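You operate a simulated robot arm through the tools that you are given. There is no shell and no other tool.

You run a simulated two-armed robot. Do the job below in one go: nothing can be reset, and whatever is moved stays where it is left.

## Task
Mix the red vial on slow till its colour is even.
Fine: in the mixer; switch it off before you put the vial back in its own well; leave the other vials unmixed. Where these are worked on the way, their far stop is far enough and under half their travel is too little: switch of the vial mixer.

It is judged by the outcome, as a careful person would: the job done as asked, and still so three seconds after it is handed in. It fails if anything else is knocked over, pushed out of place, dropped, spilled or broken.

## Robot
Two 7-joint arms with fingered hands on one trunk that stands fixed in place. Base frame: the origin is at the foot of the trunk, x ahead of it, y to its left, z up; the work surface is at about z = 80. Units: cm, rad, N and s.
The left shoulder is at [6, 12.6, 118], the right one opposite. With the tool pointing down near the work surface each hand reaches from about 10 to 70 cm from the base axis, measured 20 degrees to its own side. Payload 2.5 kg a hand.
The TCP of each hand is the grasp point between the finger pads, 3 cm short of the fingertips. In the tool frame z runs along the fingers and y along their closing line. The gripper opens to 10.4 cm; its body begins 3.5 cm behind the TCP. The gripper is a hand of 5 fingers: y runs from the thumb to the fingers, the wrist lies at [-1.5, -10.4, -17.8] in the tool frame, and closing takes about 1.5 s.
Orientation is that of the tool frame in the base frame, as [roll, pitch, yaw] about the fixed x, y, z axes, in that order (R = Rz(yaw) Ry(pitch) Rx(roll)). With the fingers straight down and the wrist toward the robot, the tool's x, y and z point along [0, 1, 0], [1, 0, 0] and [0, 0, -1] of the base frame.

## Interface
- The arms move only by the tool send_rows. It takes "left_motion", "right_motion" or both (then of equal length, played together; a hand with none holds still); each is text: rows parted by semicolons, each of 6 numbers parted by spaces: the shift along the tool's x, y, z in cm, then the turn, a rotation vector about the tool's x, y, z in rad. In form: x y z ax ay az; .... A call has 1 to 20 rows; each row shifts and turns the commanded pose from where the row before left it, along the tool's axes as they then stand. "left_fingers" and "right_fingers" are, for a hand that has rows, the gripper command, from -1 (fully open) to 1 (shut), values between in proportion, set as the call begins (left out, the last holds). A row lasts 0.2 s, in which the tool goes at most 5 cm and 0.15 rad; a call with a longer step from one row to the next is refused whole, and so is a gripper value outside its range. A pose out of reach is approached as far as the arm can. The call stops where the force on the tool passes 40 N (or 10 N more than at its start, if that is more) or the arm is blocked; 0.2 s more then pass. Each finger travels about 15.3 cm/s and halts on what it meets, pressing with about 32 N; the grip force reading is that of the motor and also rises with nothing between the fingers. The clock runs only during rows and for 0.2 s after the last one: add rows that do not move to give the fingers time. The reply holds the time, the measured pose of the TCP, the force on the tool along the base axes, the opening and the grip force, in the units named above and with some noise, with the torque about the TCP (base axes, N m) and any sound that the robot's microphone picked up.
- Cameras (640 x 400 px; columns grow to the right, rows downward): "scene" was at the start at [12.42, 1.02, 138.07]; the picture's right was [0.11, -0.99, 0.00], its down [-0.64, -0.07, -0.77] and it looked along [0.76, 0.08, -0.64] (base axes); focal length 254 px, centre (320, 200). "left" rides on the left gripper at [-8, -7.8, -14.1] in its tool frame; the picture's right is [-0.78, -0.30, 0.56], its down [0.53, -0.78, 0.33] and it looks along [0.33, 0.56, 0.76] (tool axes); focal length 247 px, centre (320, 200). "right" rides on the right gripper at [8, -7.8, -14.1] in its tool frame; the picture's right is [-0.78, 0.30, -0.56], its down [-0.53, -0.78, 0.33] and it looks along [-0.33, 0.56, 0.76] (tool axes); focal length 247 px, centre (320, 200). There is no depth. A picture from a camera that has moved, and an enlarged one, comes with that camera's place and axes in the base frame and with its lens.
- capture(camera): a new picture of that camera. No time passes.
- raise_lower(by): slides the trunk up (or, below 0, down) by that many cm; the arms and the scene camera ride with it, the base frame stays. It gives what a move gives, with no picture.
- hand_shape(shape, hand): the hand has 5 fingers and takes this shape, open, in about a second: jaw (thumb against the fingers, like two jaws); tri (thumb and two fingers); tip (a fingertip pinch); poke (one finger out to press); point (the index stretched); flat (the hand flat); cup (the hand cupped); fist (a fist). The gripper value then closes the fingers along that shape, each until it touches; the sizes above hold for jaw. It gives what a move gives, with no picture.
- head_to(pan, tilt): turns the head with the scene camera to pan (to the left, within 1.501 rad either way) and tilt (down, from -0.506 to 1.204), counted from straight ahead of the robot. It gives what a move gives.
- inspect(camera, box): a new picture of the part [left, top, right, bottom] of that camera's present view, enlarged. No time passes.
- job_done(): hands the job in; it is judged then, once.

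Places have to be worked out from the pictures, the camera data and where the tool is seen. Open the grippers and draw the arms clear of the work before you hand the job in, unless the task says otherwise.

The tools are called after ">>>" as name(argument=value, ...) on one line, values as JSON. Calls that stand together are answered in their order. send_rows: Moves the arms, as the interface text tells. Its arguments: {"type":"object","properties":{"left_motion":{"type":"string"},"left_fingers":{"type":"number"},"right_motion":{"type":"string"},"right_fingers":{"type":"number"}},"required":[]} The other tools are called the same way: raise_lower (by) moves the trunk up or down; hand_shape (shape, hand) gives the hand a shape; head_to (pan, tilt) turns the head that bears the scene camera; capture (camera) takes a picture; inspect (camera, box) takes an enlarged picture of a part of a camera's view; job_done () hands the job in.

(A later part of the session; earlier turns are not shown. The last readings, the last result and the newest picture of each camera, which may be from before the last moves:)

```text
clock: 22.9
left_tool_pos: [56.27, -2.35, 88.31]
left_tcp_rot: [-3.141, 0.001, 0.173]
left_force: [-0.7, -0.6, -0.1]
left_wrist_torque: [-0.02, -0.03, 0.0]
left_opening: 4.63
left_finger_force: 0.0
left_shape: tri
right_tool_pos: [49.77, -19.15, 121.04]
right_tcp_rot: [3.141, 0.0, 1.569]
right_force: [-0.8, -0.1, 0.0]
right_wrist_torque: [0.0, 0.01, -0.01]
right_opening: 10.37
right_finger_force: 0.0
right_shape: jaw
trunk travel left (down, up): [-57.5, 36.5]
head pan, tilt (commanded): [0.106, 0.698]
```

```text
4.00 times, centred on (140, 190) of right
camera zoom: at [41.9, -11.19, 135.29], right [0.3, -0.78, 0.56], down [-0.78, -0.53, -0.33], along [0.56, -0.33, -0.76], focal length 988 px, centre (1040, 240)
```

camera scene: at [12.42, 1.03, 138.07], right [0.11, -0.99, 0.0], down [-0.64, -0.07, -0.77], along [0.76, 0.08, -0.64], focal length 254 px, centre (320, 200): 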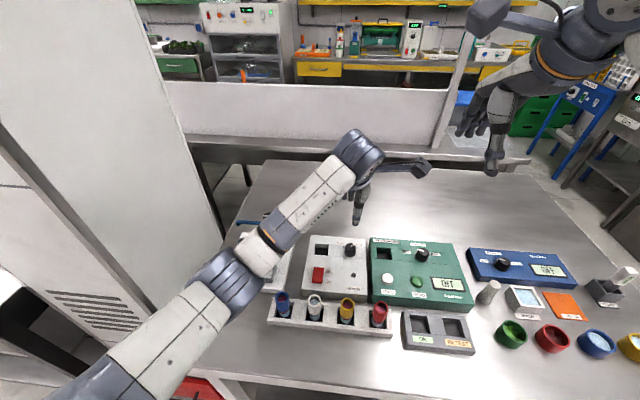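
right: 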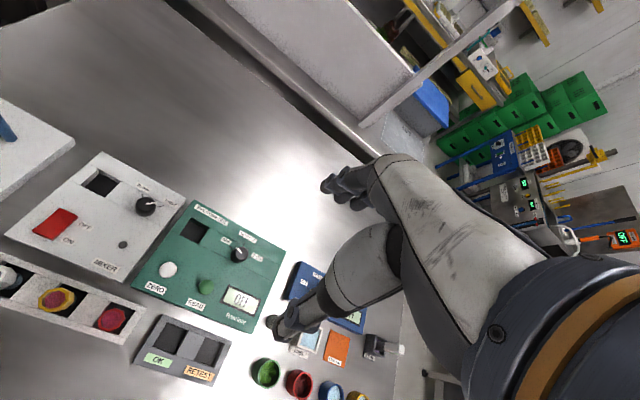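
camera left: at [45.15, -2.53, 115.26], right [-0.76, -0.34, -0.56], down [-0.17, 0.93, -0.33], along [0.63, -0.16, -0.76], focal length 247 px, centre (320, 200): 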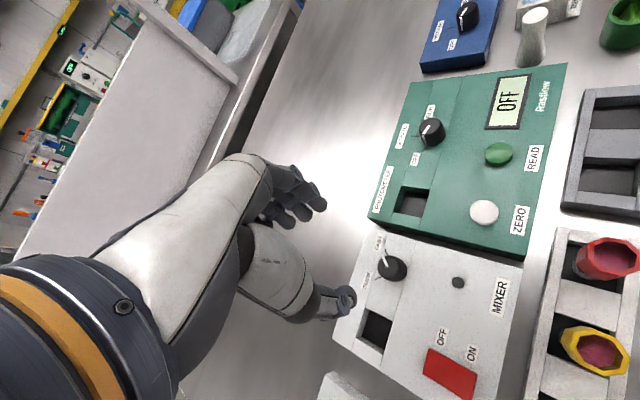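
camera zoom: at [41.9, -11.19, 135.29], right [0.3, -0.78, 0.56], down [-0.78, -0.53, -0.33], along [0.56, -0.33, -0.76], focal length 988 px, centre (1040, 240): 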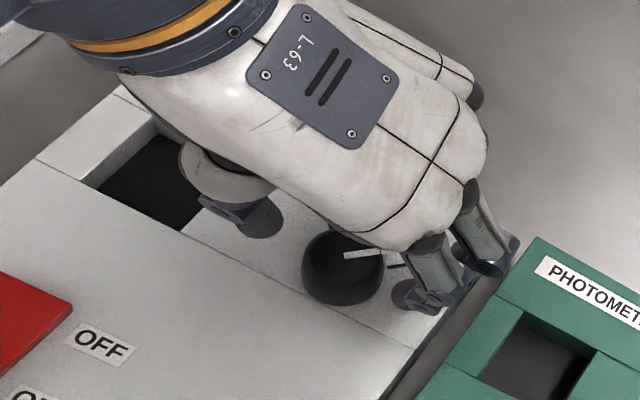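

The view is clear: thumb and index are symmetric about the knob, and the tips are about 1.2 cm above the plate. I'll lower 1 cm and close firmly, then check.

>>> send_rows(left_motion="0 0 0.6 0 0 0; 0 0 0.4 0 0 0; 0 0 0 0 0 0; 0 0 0 0 0 0")

>>> send_rows(left_motion="0 0 0 0 0 0; 0 0 0 0 0 0; 0 0 0 0 0 0; 0 0 0 0 0 0; 0 0 0 0 0 0; 0 0 0 0 0 0", left_fingers=1)

>>> inspect(camera="scene", box=[320, 210, 390, 265])

>>> inspect(camera="left", box=[220, 140, 420, 310])

>>> inspect(camera="right", box=[60, 140, 220, 240])

```text
clock: 23.9
left_tool_pos: [56.27, -2.3, 87.34]
left_tcp_rot: [3.141, 0.001, 0.17]
left_force: [0.4, 0.1, -0.2]
left_wrist_torque: [0.01, -0.03, 0.03]
left_opening: 4.66
left_finger_force: 0.1
left_shape: tri
right_tool_pos: [49.68, -19.14, 121.21]
right_tcp_rot: [-3.141, -0.001, 1.571]
right_force: [0.1, 0.4, -0.1]
right_wrist_torque: [0.0, -0.01, -0.03]
right_opening: 10.37
right_finger_force: 0.2
right_shape: jaw
trunk travel left (down, up): [-57.5, 36.5]
head pan, tilt (commanded): [0.106, 0.698]
```

```text
clock: 25.3
left_tool_pos: [56.3, -2.23, 87.2]
left_tcp_rot: [3.141, 0.0, 0.172]
left_force: [0.7, 0.0, -0.4]
left_wrist_torque: [-0.08, -0.04, 0.02]
left_opening: 2.02
left_finger_force: 31.9
left_shape: tri
right_tool_pos: [49.76, -19.18, 121.14]
right_tcp_rot: [3.141, -0.001, 1.57]
right_force: [-0.5, -0.1, 0.2]
right_wrist_torque: [0.01, -0.01, -0.01]
right_opening: 10.36
right_finger_force: 0.0
right_shape: jaw
trunk travel left (down, up): [-57.5, 36.5]
head pan, tilt (commanded): [0.106, 0.698]
```

```text
7.27 times, centred on (355, 238) of scene
camera zoom: at [12.45, 1.02, 138.07], right [0.11, -0.99, 0.0], down [-0.64, -0.07, -0.77], along [0.76, 0.08, -0.64], focal length 1844 px, centre (66, -73)
```

zoom: 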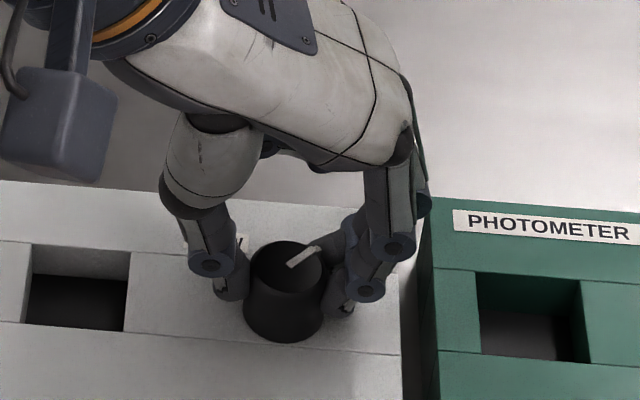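

```text
2.35 times, centred on (320, 225) of left
camera zoom: at [47.02, 4.06, 101.5], right [-0.82, 0.16, -0.56], down [0.4, 0.86, -0.33], along [0.42, -0.49, -0.76], focal length 581 px, centre (320, 141)
```

zoom: 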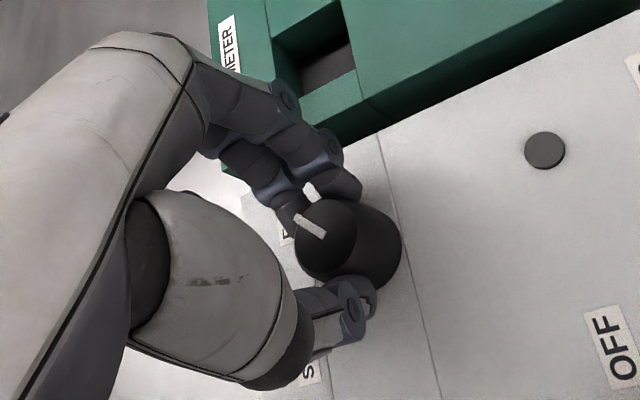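

```text
4.00 times, centred on (140, 190) of right
camera zoom: at [41.92, -11.19, 135.28], right [0.3, -0.78, 0.56], down [-0.78, -0.53, -0.33], along [0.56, -0.33, -0.76], focal length 988 px, centre (1040, 240)
```

zoom: 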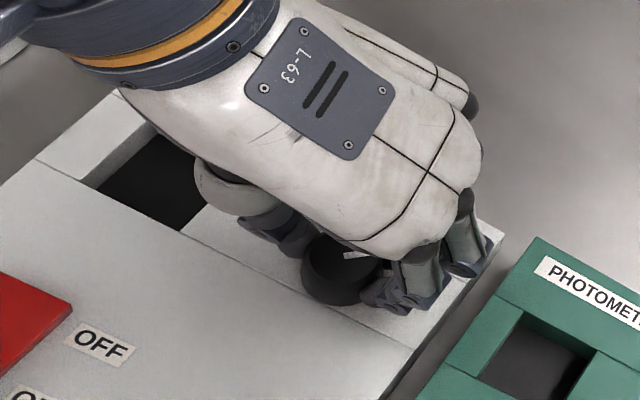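

I have a clean three-point grip with balanced forces. I'll turn counter-clockwise about 0.6 rad and check the pointer.

>>> send_rows(left_motion="0 0 0 0 0 -0.1; 0 0 0 0 0 -0.1; 0 0 0 0 0 -0.1; 0 0 0 0 0 -0.1; 0 0 0 0 0 -0.1; 0 0 0 0 0 -0.1; 0 0 0 0 0 0")

>>> inspect(camera="scene", box=[320, 210, 390, 265])

>>> inspect(camera="left", box=[220, 140, 420, 310])

```text
clock: 26.9
left_tool_pos: [56.28, -2.21, 87.44]
left_tcp_rot: [-3.139, 0.002, 0.77]
left_force: [-9.3, 6.4, -2.8]
left_wrist_torque: [0.14, 0.19, -0.01]
left_opening: 1.94
left_finger_force: 32.5
left_shape: tri
right_tool_pos: [49.64, -19.0, 121.17]
right_tcp_rot: [3.141, 0.0, 1.571]
right_force: [0.0, -0.1, 0.2]
right_wrist_torque: [-0.01, -0.04, 0.01]
right_opening: 10.35
right_finger_force: 0.1
right_shape: jaw
trunk travel left (down, up): [-57.5, 36.5]
head pan, tilt (commanded): [0.106, 0.698]
```

```text
7.27 times, centred on (355, 238) of scene
camera zoom: at [12.36, 1.08, 138.07], right [0.11, -0.99, 0.0], down [-0.64, -0.07, -0.77], along [0.76, 0.08, -0.64], focal length 1844 px, centre (66, -73)
```

zoom: 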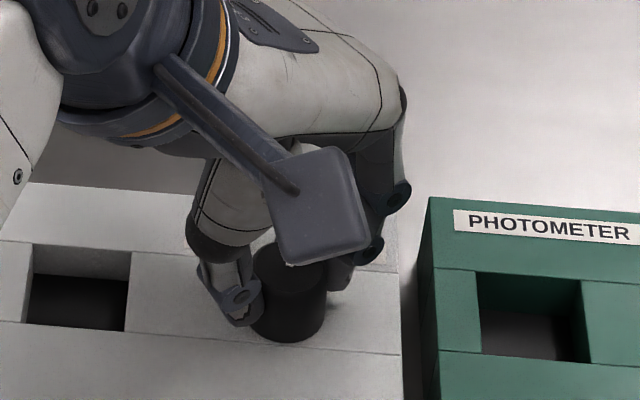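

```text
2.35 times, centred on (320, 225) of left
camera zoom: at [45.08, -2.27, 101.54], right [-0.76, -0.33, -0.55], down [-0.16, 0.93, -0.33], along [0.62, -0.16, -0.76], focal length 581 px, centre (320, 141)
```

zoom: 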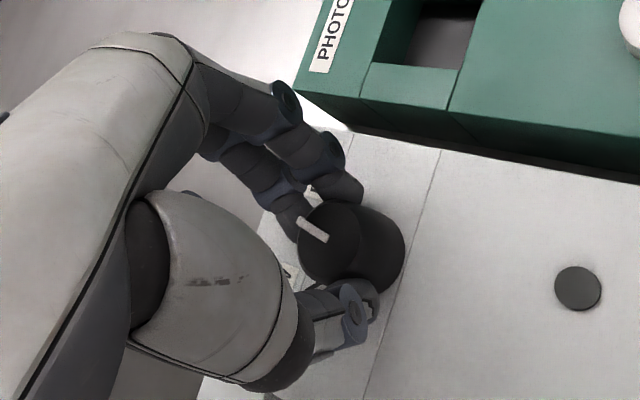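

In the hand's view the pointer kept its place, so the knob has turned with the hand by about 34°. I'll continue.

>>> send_rows(left_motion="0 0 0 0 0 -0.1; 0 0 0 0 0 -0.1; 0 0 0 0 0 -0.1; 0 0 0 0 0 -0.1; 0 0 0 0 0 -0.1; 0 0 0 0 0 0")

>>> inspect(camera="left", box=[220, 140, 420, 310])

>>> inspect(camera="right", box=[60, 140, 220, 240])

```text
clock: 28.3
left_tool_pos: [56.24, -2.34, 87.4]
left_tcp_rot: [-3.139, -0.002, 1.272]
left_force: [-10.5, 6.6, -6.8]
left_wrist_torque: [0.21, 0.26, -0.06]
left_opening: 1.9
left_finger_force: 32.3
left_shape: tri
right_tool_pos: [49.75, -19.12, 121.17]
right_tcp_rot: [-3.141, 0.0, 1.57]
right_force: [0.5, -1.1, -0.4]
right_wrist_torque: [-0.02, 0.0, 0.01]
right_opening: 10.39
right_finger_force: 0.2
right_shape: jaw
trunk travel left (down, up): [-57.5, 36.5]
head pan, tilt (commanded): [0.106, 0.698]
```

```text
2.35 times, centred on (320, 225) of left
camera zoom: at [46.4, -7.7, 101.56], right [-0.51, -0.65, -0.56], down [-0.59, 0.74, -0.33], along [0.63, 0.16, -0.76], focal length 581 px, centre (320, 141)
```

zoom: 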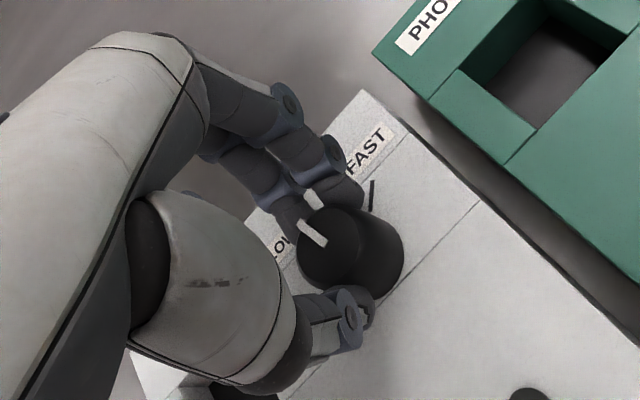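

```text
4.00 times, centred on (140, 190) of right
camera zoom: at [41.86, -11.13, 135.31], right [0.3, -0.78, 0.56], down [-0.78, -0.54, -0.33], along [0.56, -0.33, -0.76], focal length 988 px, centre (1040, 240)
```

zoom: 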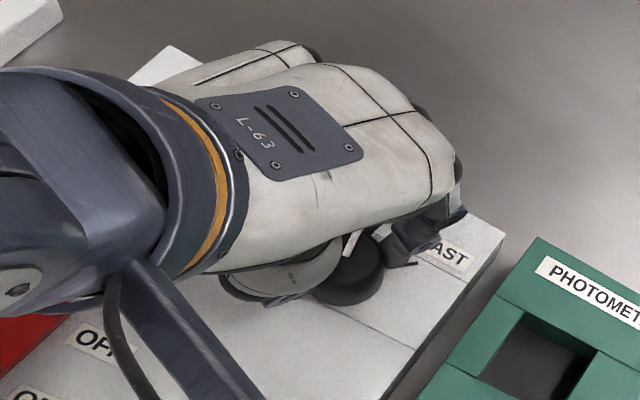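

The pointer is still fixed in the hand's view (about 62° turned). I'll do the last 28°.

>>> send_rows(left_motion="0 0 0 0 0 -0.1; 0 0 0 0 0 -0.1; 0 0 0 0 0 -0.1; 0 0 0 0 0 -0.1; 0 0 0 0 0 -0.09; 0 0 0 0 0 0")

>>> inspect(camera="left", box=[220, 140, 420, 310])

>>> inspect(camera="right", box=[60, 140, 220, 240])

```text
clock: 29.9
left_tool_pos: [57.23, 1.42, 86.71]
left_tcp_rot: [3.121, -0.053, 1.804]
left_force: [0.2, 0.5, 0.3]
left_wrist_torque: [0.01, 0.02, 0.0]
left_opening: 1.5
left_finger_force: 32.7
left_shape: tri
right_tool_pos: [49.67, -19.12, 121.14]
right_tcp_rot: [-3.142, 0.003, 1.571]
right_force: [0.0, 0.0, -0.1]
right_wrist_torque: [0.01, 0.0, -0.02]
right_opening: 10.38
right_finger_force: 0.1
right_shape: jaw
trunk travel left (down, up): [-57.5, 36.5]
head pan, tilt (commanded): [0.106, 0.698]
stopped in row 6 (left hand): the arm was blocked; the commanded pose is now the measured one
```

```text
2.35 times, centred on (320, 225) of left
camera zoom: at [51.37, -8.97, 100.35], right [-0.11, -0.79, -0.6], down [-0.88, 0.36, -0.32], along [0.47, 0.49, -0.73], focal length 581 px, centre (320, 141)
```

zoom: 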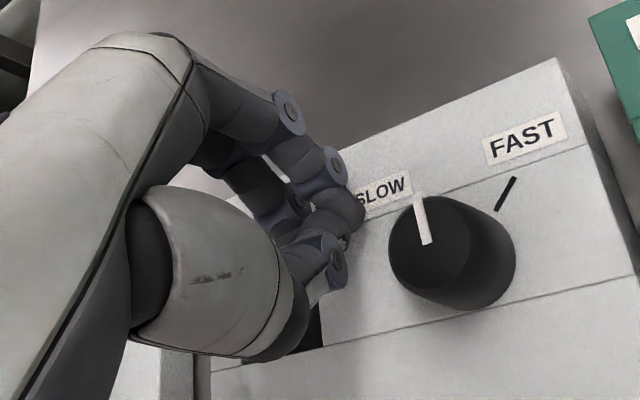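

```text
4.00 times, centred on (140, 190) of right
camera zoom: at [41.86, -11.17, 135.3], right [0.3, -0.78, 0.56], down [-0.78, -0.54, -0.33], along [0.56, -0.33, -0.76], focal length 988 px, centre (1040, 240)
```

zoom: 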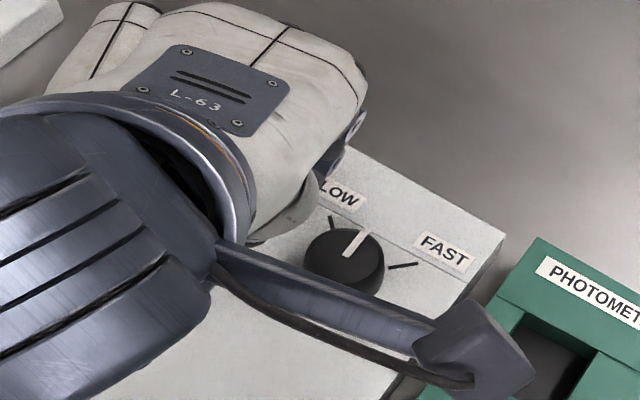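

The hand slid off near yaw 1.75, but the knob has stayed turned about halfway, so I can ratchet within the good yaw range. I'll lift clear, level the hand and reopen the fingers.

>>> send_rows(left_motion="0 0 -2 0 0 0; 0 0 -3 0 0 0; 0 0 -4 0 0 0; 0 0 -4 0 0 0; 0 0 0 0.0206 -0.053 0; 0 0 0 0 0 0; 0 0 0 0 0 0")

```text
clock: 31.7
left_tool_pos: [57.78, 3.49, 99.23]
left_tcp_rot: [3.129, -0.032, 1.842]
left_force: [-0.1, -0.2, -1.1]
left_wrist_torque: [0.01, 0.0, 0.01]
left_opening: 1.47
left_finger_force: 32.1
left_shape: tri
right_tool_pos: [49.79, -18.96, 121.06]
right_tcp_rot: [3.141, 0.0, 1.571]
right_force: [0.4, -0.5, 0.6]
right_wrist_torque: [-0.02, -0.03, 0.0]
right_opening: 10.38
right_finger_force: 0.1
right_shape: jaw
trunk travel left (down, up): [-57.5, 36.5]
head pan, tilt (commanded): [0.106, 0.698]
stopped in row 7 (left hand): the arm was blocked; the commanded pose is now the measured one
```

The arm reports being blocked even in free air, so I'll take a look at its configuration.

>>> capture(camera="scene")

>>> capture(camera="right")

>>> capture(camera="left")

```text
taken
camera scene: at [12.43, 1.04, 138.07], right [0.11, -0.99, 0.0], down [-0.64, -0.07, -0.77], along [0.76, 0.08, -0.64], focal length 254 px, centre (320, 200)
```

scene: 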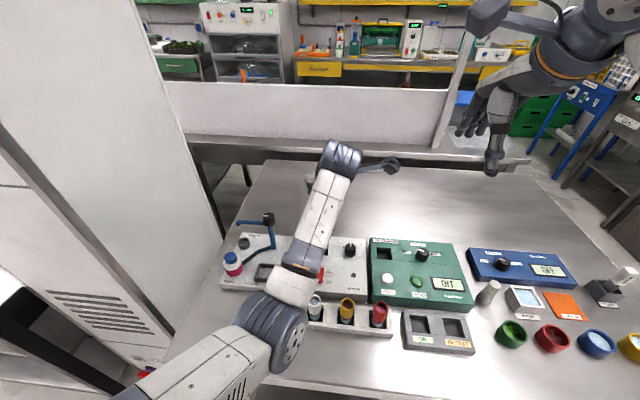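

```text
taken
camera right: at [41.9, -11.16, 135.29], right [0.3, -0.78, 0.56], down [-0.78, -0.54, -0.33], along [0.56, -0.33, -0.76], focal length 247 px, centre (320, 200)
```

right: 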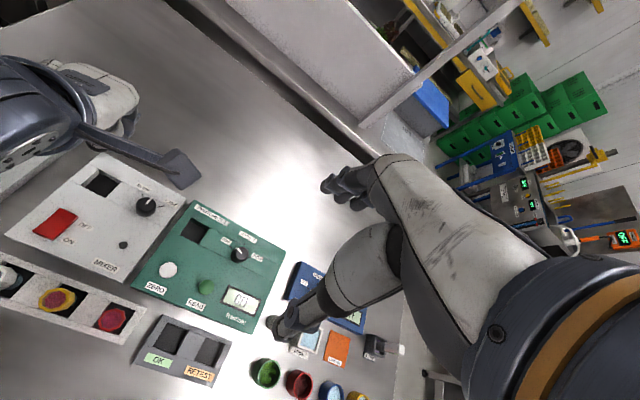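

```text
taken
camera left: at [52.39, -6.78, 112.97], right [-0.08, -0.81, -0.59], down [-0.89, 0.32, -0.32], along [0.45, 0.5, -0.74], focal length 247 px, centre (320, 200)
```

left: 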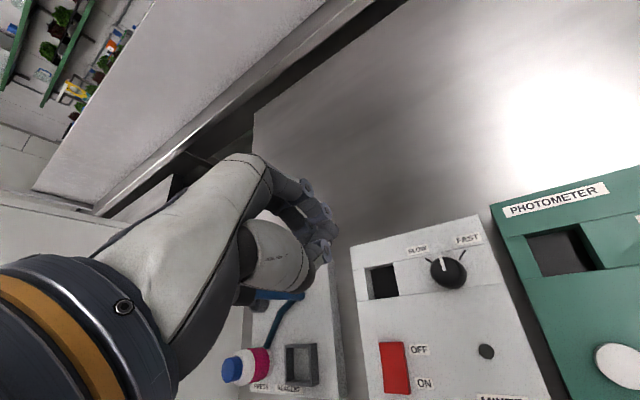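

The left elbow has drifted inward and low, around (28, 10, 100), which is why the arm is jamming. I'll raise the hand, level it, and go back to its home pose to recover a healthy configuration.

>>> send_rows(left_motion="0 0 -3 0 0 0; 0 0 -3 0 0 0; 0 0 -3 0.0063 -0.016 0.136; 0 0 -3 0.0063 -0.016 0.136; 0 0 -3 0 0 0; 0 0 0 0 0 0")

```text
clock: 33.1
left_tool_pos: [57.54, 2.95, 114.13]
left_tcp_rot: [-3.133, 0.001, 1.563]
left_force: [0.4, 0.1, 0.9]
left_wrist_torque: [-0.03, -0.03, 0.03]
left_opening: 1.5
left_finger_force: 32.5
left_shape: tri
right_tool_pos: [49.72, -19.14, 121.08]
right_tcp_rot: [-3.141, 0.001, 1.572]
right_force: [0.4, -0.6, 0.1]
right_wrist_torque: [-0.03, 0.02, 0.04]
right_opening: 10.38
right_finger_force: 0.0
right_shape: jaw
trunk travel left (down, up): [-57.5, 36.5]
head pan, tilt (commanded): [0.106, 0.698]
```

The arm follows again at (57.5, 3.0, 114) and is level. I'll continue back to the home position.

>>> send_rows(left_motion="3.15 -1.95 -0.15 0 0 0; 3.15 -1.95 -0.15 0 0 0; 3.15 -1.95 -0.15 0 0 0; 3.15 -1.95 -0.15 0 0 0; 3.15 -1.95 -0.15 0 0 0; 3.15 -1.95 -0.15 0 0 0; 3.15 -1.95 -0.15 0 0 0; 0 0 0 0 0 0; 0 0 0 0 0 0", left_fingers=0.1)

>>> capture(camera="scene")

>>> inspect(camera="scene", box=[330, 232, 362, 252])

```text
clock: 35.1
left_tool_pos: [48.15, 26.12, 114.02]
left_tcp_rot: [-3.135, 0.001, 1.566]
left_force: [2.0, 0.8, 0.1]
left_wrist_torque: [-0.03, -0.02, 0.03]
left_opening: 4.66
left_finger_force: 0.0
left_shape: tri
left hand out of reach, approached as far as the arm can: row 3, 4, 5, 6
right_tool_pos: [49.63, -19.22, 121.13]
right_tcp_rot: [3.141, 0.001, 1.572]
right_force: [-0.2, 0.7, 0.9]
right_wrist_torque: [0.01, 0.01, -0.01]
right_opening: 10.38
right_finger_force: 0.0
right_shape: jaw
trunk travel left (down, up): [-57.5, 36.5]
head pan, tilt (commanded): [0.106, 0.698]
```

```text
taken
camera scene: at [12.42, 1.03, 138.07], right [0.11, -0.99, 0.0], down [-0.64, -0.07, -0.77], along [0.76, 0.08, -0.64], focal length 254 px, centre (320, 200)
```

scene: 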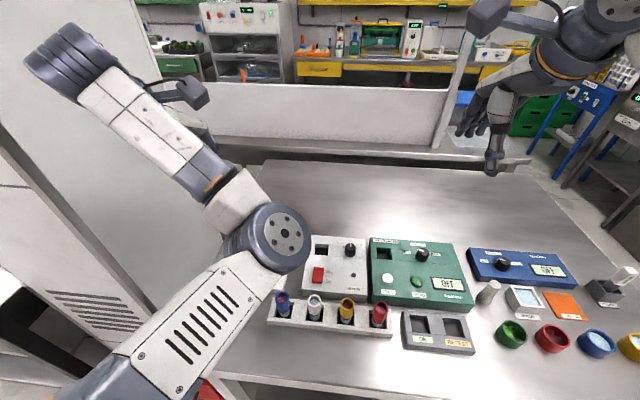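

```text
16.00 times, centred on (346, 242) of scene
camera zoom: at [12.42, 1.03, 138.07], right [0.11, -0.99, 0.0], down [-0.64, -0.07, -0.77], along [0.76, 0.08, -0.64], focal length 4057 px, centre (-96, -472)
```

zoom: 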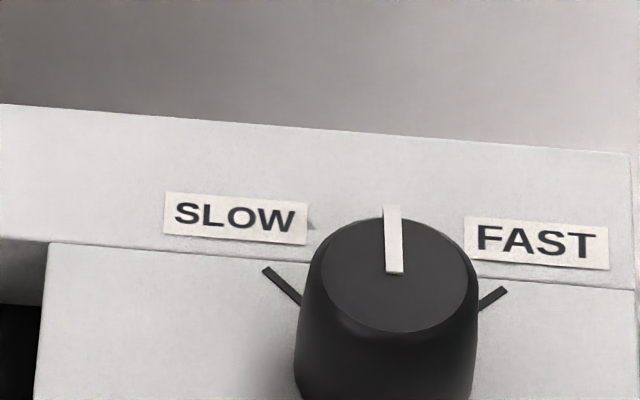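

The knob pointer now sits midway and holds there, but the left arm's elbow has flipped inward. I'll try to swing that elbow back out by turning the left hand clockwise while high and clear.

>>> send_rows(left_motion="0 0 0 0 0 0.14; 0 0 0 0 0 0.14; 0 0 0 0 0 0.14; 0 0 0 0 0 0.14; 0 0 0 0 0 0.14; 0 0 0 0 0 0.14; 0 0 0 0 0 0.14; 0 0 0 0 0 0.14; 0 0 0 0 0 0")

>>> capture(camera="scene")

```text
clock: 37.1
left_tool_pos: [48.46, 26.07, 113.87]
left_tcp_rot: [-3.14, 0.008, 0.444]
left_force: [0.1, -0.3, -0.4]
left_wrist_torque: [0.02, 0.01, -0.02]
left_opening: 4.69
left_finger_force: 0.1
left_shape: tri
right_tool_pos: [49.61, -19.22, 121.18]
right_tcp_rot: [3.139, 0.001, 1.571]
right_force: [0.6, 0.3, 0.0]
right_wrist_torque: [0.01, -0.02, 0.0]
right_opening: 10.36
right_finger_force: 0.1
right_shape: jaw
trunk travel left (down, up): [-57.5, 36.5]
head pan, tilt (commanded): [0.106, 0.698]
```

```text
taken
camera scene: at [12.42, 1.02, 138.07], right [0.11, -0.99, 0.0], down [-0.64, -0.07, -0.77], along [0.76, 0.08, -0.64], focal length 254 px, centre (320, 200)
```

scene: 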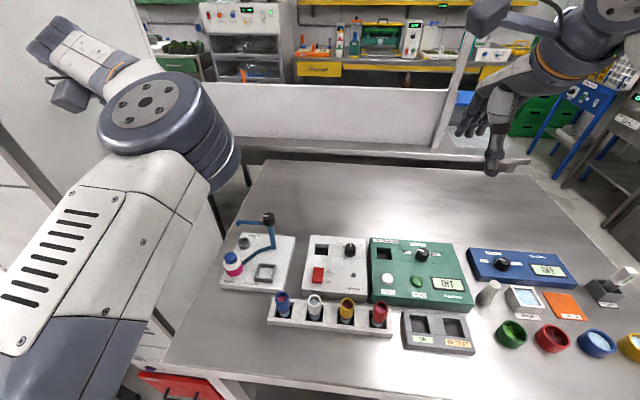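

The elbow swung up and out of the workspace, which is what I wanted. I'll turn a little more clockwise to bring it further outward.

>>> send_rows(left_motion="0 0 0 0 0 0.14; 0 0 0 0 0 0.14; 0 0 0 0 0 0.14; 0 0 0 0 0 0.14; 0 0 0 0 0 0.14; 0 0 0 0 0 0")

>>> capture(camera="scene")

```text
clock: 38.5
left_tool_pos: [48.4, 25.99, 114.06]
left_tcp_rot: [-3.141, 0.006, -0.257]
left_force: [0.0, -0.2, 0.1]
left_wrist_torque: [0.01, -0.03, 0.01]
left_opening: 4.65
left_finger_force: 0.1
left_shape: tri
right_tool_pos: [49.65, -19.1, 121.08]
right_tcp_rot: [-3.142, 0.0, 1.571]
right_force: [-0.8, -0.2, -0.5]
right_wrist_torque: [0.02, 0.01, 0.02]
right_opening: 10.37
right_finger_force: 0.0
right_shape: jaw
trunk travel left (down, up): [-57.5, 36.5]
head pan, tilt (commanded): [0.106, 0.698]
```

```text
taken
camera scene: at [12.43, 1.01, 138.07], right [0.11, -0.99, 0.0], down [-0.64, -0.07, -0.77], along [0.76, 0.08, -0.64], focal length 254 px, centre (320, 200)
```

scene: 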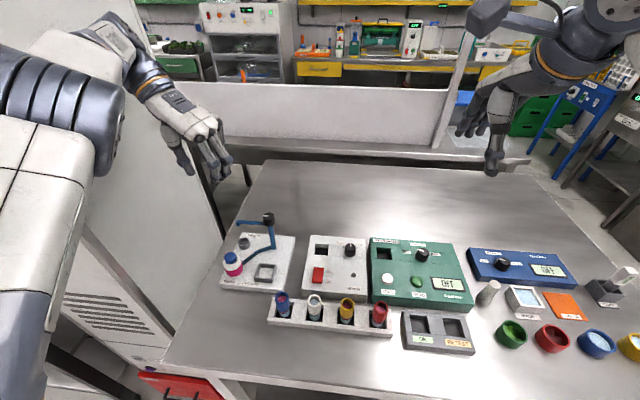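

The left elbow is now back on the outside and the arm is parked clear. The right arm is still in its natural posture, and a counter-clockwise turn is its comfortable direction, so I'll use it for the rest of the knob. First I'll set it to tri and bring it above the knob.

>>> hand_shape(shape="tri", hand="right")

>>> send_rows(right_motion="2.38 0.937 3 0 0 0; 2.38 0.937 3 0 0 0; 2.38 0.937 3 0 0 0; 2.38 0.937 3 0 0 0; 2.38 0.937 3 0 0 0; 2.38 0.937 3 0 0 0; 2.38 0.937 3 0 0 0; 0 0 0 0 0 -0.09; 0 0 0 0 0 -0.09; 0 0 0 0 0 0; 0 0 0 0 0 0", right_fingers=0.1)

>>> capture(camera="scene")

>>> inspect(camera="right", box=[220, 140, 420, 310])

```text
clock: 39.4
left_tool_pos: [48.4, 26.02, 114.08]
left_tcp_rot: [3.135, 0.006, -0.254]
left_force: [0.9, 0.0, 0.5]
left_wrist_torque: [-0.02, 0.0, 0.01]
left_opening: 4.64
left_finger_force: 0.1
left_shape: tri
right_tool_pos: [49.63, -19.26, 121.1]
right_tcp_rot: [3.141, 0.0, 1.57]
right_force: [-0.3, 1.0, 0.0]
right_wrist_torque: [-0.01, 0.04, 0.02]
right_opening: 10.37
right_finger_force: 0.0
right_shape: tri
trunk travel left (down, up): [-57.5, 36.5]
head pan, tilt (commanded): [0.106, 0.698]
```

```text
clock: 41.8
left_tool_pos: [48.36, 26.02, 113.96]
left_tcp_rot: [3.138, 0.007, -0.257]
left_force: [0.4, -0.1, 0.3]
left_wrist_torque: [0.01, -0.05, -0.02]
left_opening: 4.66
left_finger_force: 0.0
left_shape: tri
right_tool_pos: [56.18, -2.63, 100.09]
right_tcp_rot: [-3.142, -0.001, 1.752]
right_force: [0.2, -0.2, 0.2]
right_wrist_torque: [0.03, 0.02, 0.02]
right_opening: 4.71
right_finger_force: 0.1
right_shape: tri
trunk travel left (down, up): [-57.5, 36.5]
head pan, tilt (commanded): [0.106, 0.698]
```

```text
taken
camera scene: at [12.42, 1.02, 138.07], right [0.11, -0.99, 0.0], down [-0.64, -0.07, -0.77], along [0.76, 0.08, -0.64], focal length 254 px, centre (320, 200)
```

scene: 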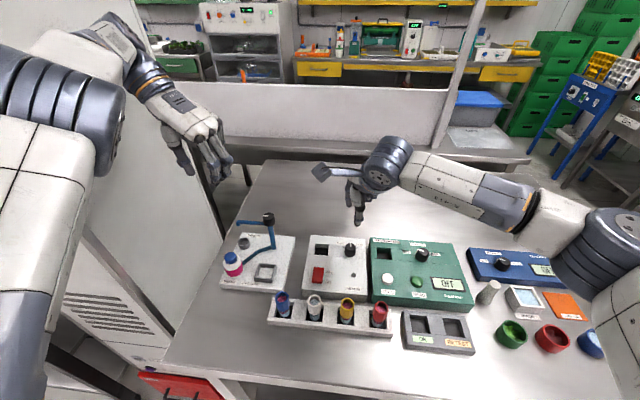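

```text
2.35 times, centred on (320, 225) of right
camera zoom: at [47.16, 3.87, 114.39], right [0.43, -0.71, 0.56], down [-0.67, -0.67, -0.33], along [0.61, -0.23, -0.76], focal length 581 px, centre (320, 141)
```

zoom: 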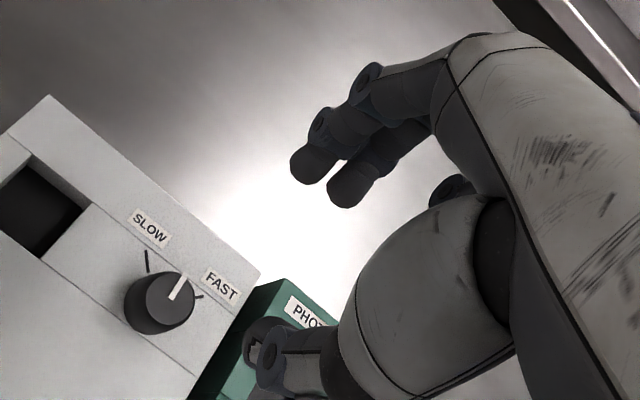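

The right hand is above the knob at yaw +10°, with its elbow high and outward. I'll descend to z≈88.2 and check alignment.

>>> send_rows(right_motion="0 0 3 0 0 0; 0 0 3 0 0 0; 0 0 3 0 0 0; 0 0 2 0 0 0; 0 0 0.9 0 0 0; 0 0 0 0 0 0; 0 0 0 0 0 0")

>>> inspect(camera="right", box=[220, 140, 420, 310])

>>> inspect(camera="scene", box=[310, 200, 400, 265])

>>> capture(camera="left")

```text
clock: 43.4
left_tool_pos: [48.38, 26.08, 114.01]
left_tcp_rot: [3.137, 0.007, -0.256]
left_force: [0.4, 0.3, 0.3]
left_wrist_torque: [-0.04, -0.01, 0.0]
left_opening: 4.66
left_finger_force: 0.0
left_shape: tri
right_tool_pos: [56.05, -2.55, 88.27]
right_tcp_rot: [3.141, 0.0, 1.751]
right_force: [-0.2, 0.4, -0.2]
right_wrist_torque: [0.0, 0.01, 0.01]
right_opening: 4.72
right_finger_force: 0.1
right_shape: tri
trunk travel left (down, up): [-57.5, 36.5]
head pan, tilt (commanded): [0.106, 0.698]
```

```text
2.35 times, centred on (320, 225) of right
camera zoom: at [47.0, 3.82, 102.42], right [0.43, -0.71, 0.56], down [-0.67, -0.67, -0.33], along [0.61, -0.23, -0.76], focal length 581 px, centre (320, 141)
```

zoom: 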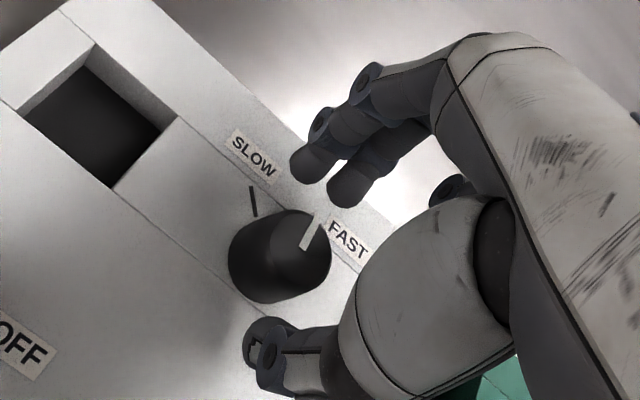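

```text
6.15 times, centred on (355, 232) of scene
camera zoom: at [12.42, 1.02, 138.07], right [0.11, -0.99, 0.0], down [-0.64, -0.07, -0.77], along [0.76, 0.08, -0.64], focal length 1560 px, centre (105, 0)
```

zoom: 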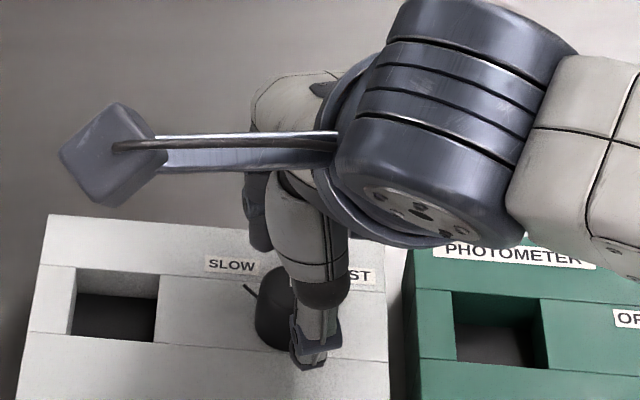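

```text
taken
camera left: at [42.64, 35.59, 128.2], right [-0.68, 0.48, -0.55], down [0.71, 0.62, -0.34], along [0.18, -0.62, -0.76], focal length 247 px, centre (320, 200)
```

left: 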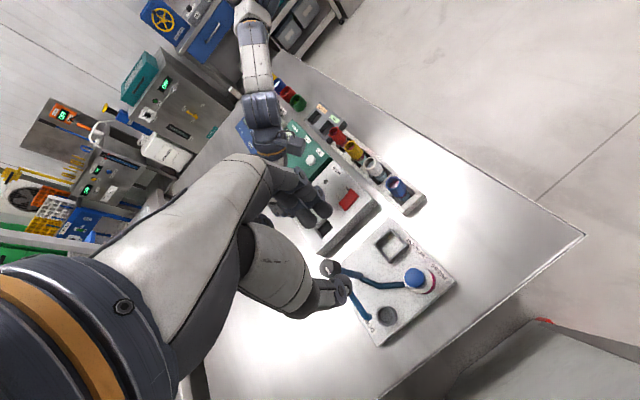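

The geometry mirrors the left hand's good grip. I'll lower 1 cm, close, and verify.

>>> send_rows(right_motion="0 0 0.6 0 0 0; 0 0 0.4 0 0 0; 0 0 0 0 0 0; 0 0 0 0 0 0")

>>> send_rows(right_motion="0 0 0 0 0 0; 0 0 0 0 0 0; 0 0 0 0 0 0; 0 0 0 0 0 0; 0 0 0 0 0 0; 0 0 0 0 0 0", right_fingers=1)

>>> inspect(camera="right", box=[220, 140, 420, 310])

```text
clock: 44.4
left_tool_pos: [48.53, 25.98, 114.04]
left_tcp_rot: [3.138, 0.006, -0.254]
left_force: [0.1, -0.2, 0.1]
left_wrist_torque: [0.0, -0.03, -0.02]
left_opening: 4.66
left_finger_force: 0.0
left_shape: tri
right_tool_pos: [56.07, -2.6, 87.22]
right_tcp_rot: [-3.141, -0.002, 1.751]
right_force: [-0.1, -0.1, -0.3]
right_wrist_torque: [0.05, -0.01, 0.06]
right_opening: 4.71
right_finger_force: 0.0
right_shape: tri
trunk travel left (down, up): [-57.5, 36.5]
head pan, tilt (commanded): [0.106, 0.698]
```

```text
clock: 45.8
left_tool_pos: [48.35, 25.93, 114.02]
left_tcp_rot: [3.138, 0.009, -0.255]
left_force: [0.4, -0.6, 0.3]
left_wrist_torque: [-0.01, -0.02, -0.01]
left_opening: 4.67
left_finger_force: 0.1
left_shape: tri
right_tool_pos: [56.01, -2.51, 87.17]
right_tcp_rot: [-3.141, -0.001, 1.751]
right_force: [-1.9, 1.9, -1.5]
right_wrist_torque: [0.06, 0.01, -0.02]
right_opening: 2.08
right_finger_force: 32.4
right_shape: tri
trunk travel left (down, up): [-57.5, 36.5]
head pan, tilt (commanded): [0.106, 0.698]
```

```text
2.35 times, centred on (320, 225) of right
camera zoom: at [46.99, 3.9, 101.37], right [0.43, -0.71, 0.56], down [-0.67, -0.67, -0.33], along [0.61, -0.23, -0.76], focal length 581 px, centre (320, 141)
```

zoom: 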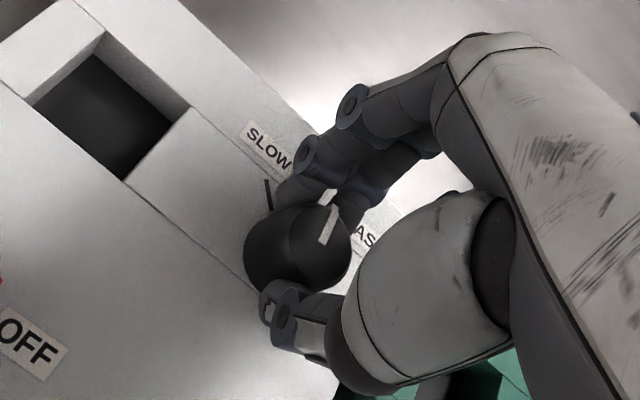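

The knob is gripped with balanced forces. I'll turn counter-clockwise 0.5 rad and check the pointer against the SLOW mark.

>>> send_rows(right_motion="0 0 0 0 0 -0.1; 0 0 0 0 0 -0.1; 0 0 0 0 0 -0.1; 0 0 0 0 0 -0.1; 0 0 0 0 0 -0.1; 0 0 0 0 0 0")

>>> inspect(camera="right", box=[220, 140, 420, 310])

>>> inspect(camera="scene", box=[310, 200, 400, 265])

```text
clock: 47.2
left_tool_pos: [48.44, 26.09, 113.96]
left_tcp_rot: [3.137, 0.006, -0.252]
left_force: [0.1, 0.4, -0.1]
left_wrist_torque: [0.02, 0.01, 0.01]
left_opening: 4.71
left_finger_force: 0.1
left_shape: tri
right_tool_pos: [56.1, -2.5, 87.09]
right_tcp_rot: [-3.141, 0.0, 2.251]
right_force: [-7.6, -2.3, 0.3]
right_wrist_torque: [-0.04, 0.19, -0.02]
right_opening: 2.07
right_finger_force: 32.2
right_shape: tri
trunk travel left (down, up): [-57.5, 36.5]
head pan, tilt (commanded): [0.106, 0.698]
```

```text
2.35 times, centred on (320, 225) of right
camera zoom: at [45.07, -1.21, 101.36], right [0.72, -0.42, 0.56], down [-0.27, -0.9, -0.33], along [0.64, 0.09, -0.76], focal length 581 px, centre (320, 141)
```

zoom: 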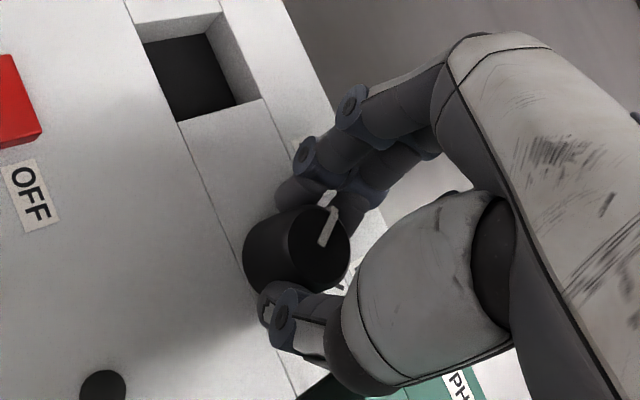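

```text
6.15 times, centred on (355, 232) of scene
camera zoom: at [12.34, 0.99, 138.08], right [0.11, -0.99, 0.0], down [-0.64, -0.07, -0.77], along [0.76, 0.08, -0.64], focal length 1560 px, centre (105, 0)
```

zoom: 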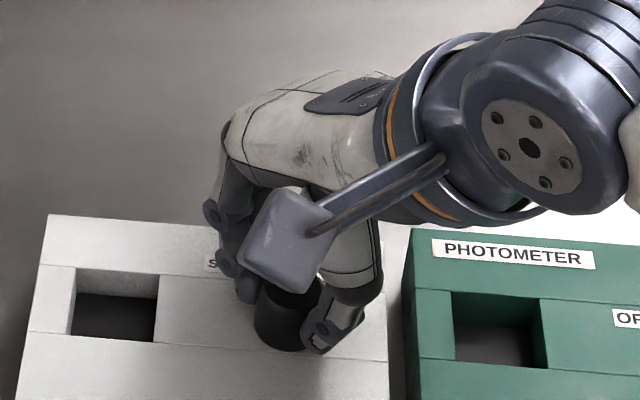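

The knob follows exactly (about +26° now). I'll turn another 0.36 rad to reach the SLOW mark, then open and check.

>>> send_rows(right_motion="0 0 0 0 0 -0.09; 0 0 0 0 0 -0.09; 0 0 0 0 0 -0.09; 0 0 0 0 0 -0.09; 0 0 0 0 0 0; 0 0 0 0 0 0")

>>> inspect(camera="right", box=[220, 140, 420, 310])

>>> inspect(camera="scene", box=[320, 220, 380, 265])

```text
clock: 48.6
left_tool_pos: [48.64, 25.96, 113.92]
left_tcp_rot: [3.138, 0.008, -0.252]
left_force: [0.4, 0.2, 0.3]
left_wrist_torque: [0.01, 0.01, 0.0]
left_opening: 4.68
left_finger_force: 0.0
left_shape: tri
right_tool_pos: [54.24, -3.22, 87.76]
right_tcp_rot: [3.125, 0.02, 2.39]
right_force: [24.2, -6.4, 1.9]
right_wrist_torque: [-0.12, -0.82, -0.48]
right_opening: 2.04
right_finger_force: 32.7
right_shape: tri
right hand out of reach, approached as far as the arm can: row 2, 3, 4
trunk travel left (down, up): [-57.5, 36.5]
head pan, tilt (commanded): [0.106, 0.698]
```

```text
2.35 times, centred on (320, 225) of right
camera zoom: at [42.74, -3.31, 101.53], right [0.76, -0.31, 0.58], down [-0.13, -0.93, -0.33], along [0.64, 0.18, -0.75], focal length 581 px, centre (320, 141)
```

zoom: 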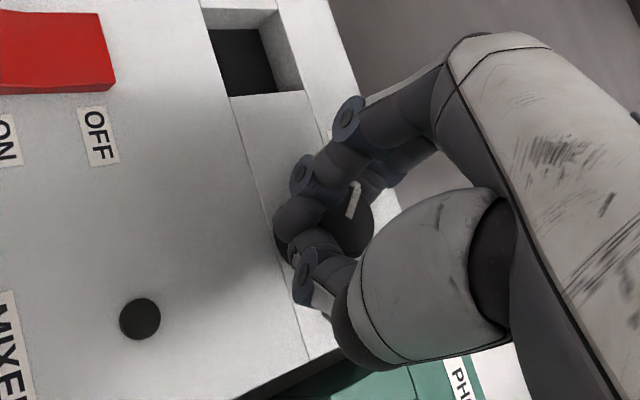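

```text
8.89 times, centred on (350, 242) of scene
camera zoom: at [12.66, 0.96, 138.06], right [0.11, -0.99, 0.0], down [-0.64, -0.07, -0.76], along [0.76, 0.08, -0.64], focal length 2254 px, centre (53, -178)
```

zoom: 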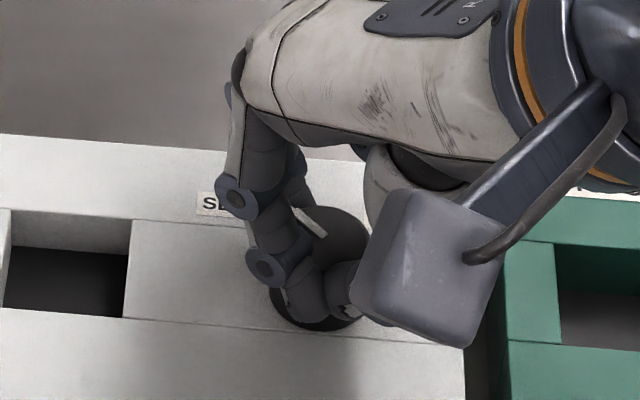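

The right arm hit its reach limit partway through, and it is pulling on the knob at 24 N. I'll open the fingers at once to relieve that.

>>> send_rows(right_motion="0 0 0 0 0 0; 0 0 0 0 0 0; 0 0 0 0 0 0", right_fingers=0)

>>> inspect(camera="right", box=[220, 140, 420, 310])

>>> inspect(camera="scene", box=[320, 220, 380, 265])

```text
clock: 49.4
left_tool_pos: [48.47, 26.06, 113.95]
left_tcp_rot: [3.138, 0.006, -0.254]
left_force: [0.0, 1.4, 0.3]
left_wrist_torque: [-0.01, 0.01, -0.02]
left_opening: 4.68
left_finger_force: 0.1
left_shape: tri
right_tool_pos: [53.59, -2.78, 87.42]
right_tcp_rot: [3.132, 0.015, 2.396]
right_force: [0.9, 2.9, -1.3]
right_wrist_torque: [0.03, 0.04, 0.05]
right_opening: 5.3
right_finger_force: 0.0
right_shape: tri
trunk travel left (down, up): [-57.5, 36.5]
head pan, tilt (commanded): [0.106, 0.698]
```

```text
2.35 times, centred on (320, 225) of right
camera zoom: at [42.28, -3.06, 101.49], right [0.76, -0.31, 0.57], down [-0.13, -0.93, -0.33], along [0.63, 0.18, -0.75], focal length 581 px, centre (320, 141)
```

zoom: 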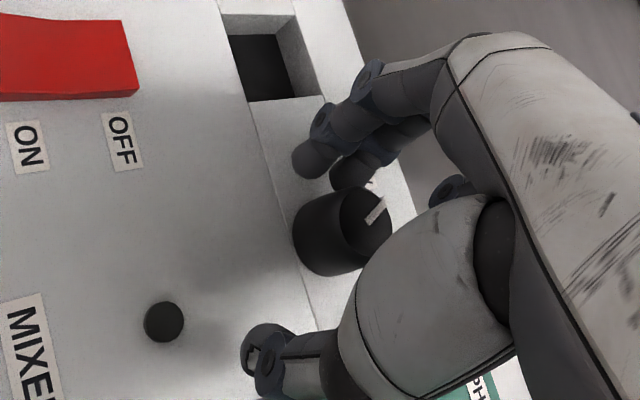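

```text
8.89 times, centred on (350, 242) of scene
camera zoom: at [12.43, 1.06, 138.07], right [0.11, -0.99, 0.0], down [-0.64, -0.07, -0.77], along [0.76, 0.08, -0.64], focal length 2254 px, centre (53, -178)
```

zoom: 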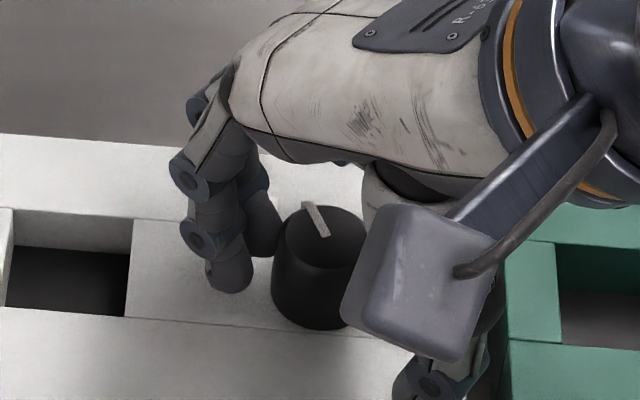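

The forces are gone and the mixer hasn't moved. The pointer is now at about +21°, so roughly 24° remain. I'll lift the right hand and rotate it back while clear.

>>> send_rows(right_motion="0 0 -2 0 0 0; 0 0 -3 0 0 0; 0 0 -4 0 0 0; 0 0 -4 0 0 0; 0 0 0 0 0 0.14; 0 0 0 0 0 0.14; 0 0 0 0 0 0.14; 0 0 0 0 0 0.14; 0 0 0 0 0 0.14; 0 0 0 0 0 0.14; 0 0 0 0 0 0.14; 0 0 0 0 0 0.06; 0 0 0 0 0 0; 0 0 0 0 0 0")

>>> capture(camera="scene")

>>> inspect(camera="scene", box=[330, 232, 362, 252])

>>> capture(camera="right")

```text
clock: 52.4
left_tool_pos: [48.46, 25.99, 113.93]
left_tcp_rot: [3.138, 0.008, -0.254]
left_force: [0.5, 0.0, 0.1]
left_wrist_torque: [0.01, 0.01, 0.02]
left_opening: 4.65
left_finger_force: 0.0
left_shape: tri
right_tool_pos: [53.61, -2.69, 100.62]
right_tcp_rot: [3.123, -0.003, 1.354]
right_force: [0.3, -0.3, 0.7]
right_wrist_torque: [-0.01, 0.03, 0.01]
right_opening: 5.18
right_finger_force: 0.0
right_shape: tri
trunk travel left (down, up): [-57.5, 36.5]
head pan, tilt (commanded): [0.106, 0.698]
```

```text
taken
camera scene: at [12.42, 1.02, 138.07], right [0.11, -0.99, 0.0], down [-0.64, -0.07, -0.77], along [0.76, 0.08, -0.64], focal length 254 px, centre (320, 200)
```

scene: 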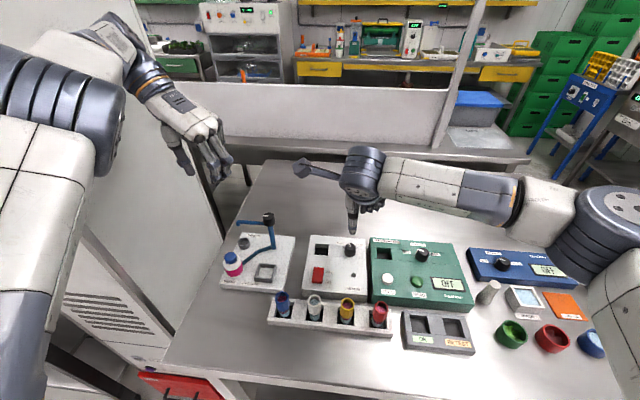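

```text
16.00 times, centred on (346, 242) of scene
camera zoom: at [12.42, 1.02, 138.07], right [0.11, -0.99, 0.0], down [-0.64, -0.07, -0.77], along [0.76, 0.08, -0.64], focal length 4057 px, centre (-96, -472)
```

zoom: 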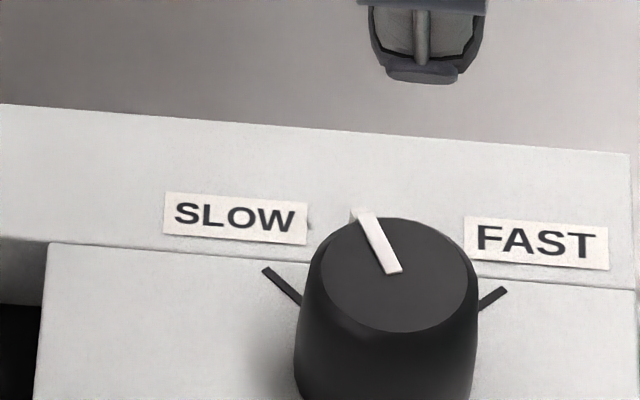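

```text
taken
camera right: at [47.39, 6.69, 114.67], right [0.11, -0.82, 0.56], down [-0.87, -0.36, -0.35], along [0.49, -0.45, -0.75], focal length 247 px, centre (320, 200)
```

right: 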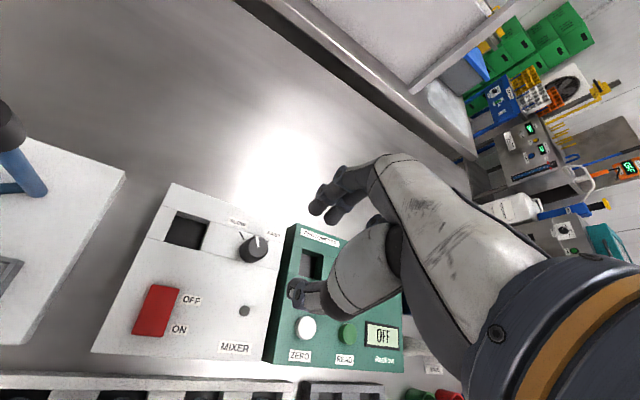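

The mixer labels are at the same pixels, so nothing shifted. The pointer is at about +22° and SLOW is about +43°, so roughly 0.38 rad remain. I'll re-level, centre the right hand over the knob at yaw -10°, and read its pose.

>>> send_rows(right_motion="0 0 0 0.0186 -0.003 -0.046; 0.6 2.52 0 0 0 0; 0 0 0 0 0 0; 0 0 0 0 0 0", right_fingers=0.1)

>>> send_rows(right_motion="0 0 0 0 0 0; 0 0 0 0 0 0")

>>> inspect(camera="right", box=[180, 140, 420, 310])

```text
clock: 53.4
left_tool_pos: [48.45, 25.98, 113.97]
left_tcp_rot: [3.138, 0.007, -0.255]
left_force: [-1.3, 0.3, 1.1]
left_wrist_torque: [-0.03, 0.01, 0.02]
left_opening: 4.67
left_finger_force: 0.0
left_shape: tri
right_tool_pos: [56.03, -2.5, 100.66]
right_tcp_rot: [3.141, 0.0, 1.402]
right_force: [-0.4, -0.3, 0.5]
right_wrist_torque: [0.02, 0.0, -0.01]
right_opening: 4.72
right_finger_force: 0.0
right_shape: tri
trunk travel left (down, up): [-57.5, 36.5]
head pan, tilt (commanded): [0.106, 0.698]
```

```text
clock: 54.0
left_tool_pos: [48.46, 26.16, 113.87]
left_tcp_rot: [3.137, 0.008, -0.256]
left_force: [0.9, -0.9, -0.5]
left_wrist_torque: [-0.01, -0.02, -0.01]
left_opening: 4.67
left_finger_force: 0.1
left_shape: tri
right_tool_pos: [56.09, -2.53, 100.5]
right_tcp_rot: [3.141, 0.001, 1.401]
right_force: [0.1, 0.1, -0.5]
right_wrist_torque: [0.01, 0.0, -0.02]
right_opening: 4.73
right_finger_force: 0.1
right_shape: tri
trunk travel left (down, up): [-57.5, 36.5]
head pan, tilt (commanded): [0.106, 0.698]
```

```text
2.35 times, centred on (300, 225) of right
camera zoom: at [49.73, 6.63, 114.76], right [0.16, -0.81, 0.56], down [-0.86, -0.4, -0.33], along [0.49, -0.42, -0.76], focal length 581 px, centre (367, 141)
```

zoom: 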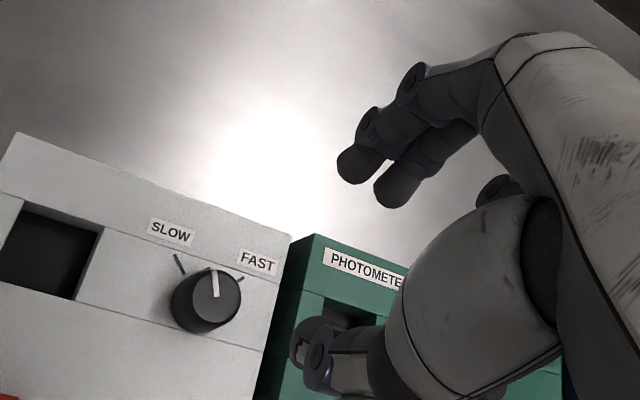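

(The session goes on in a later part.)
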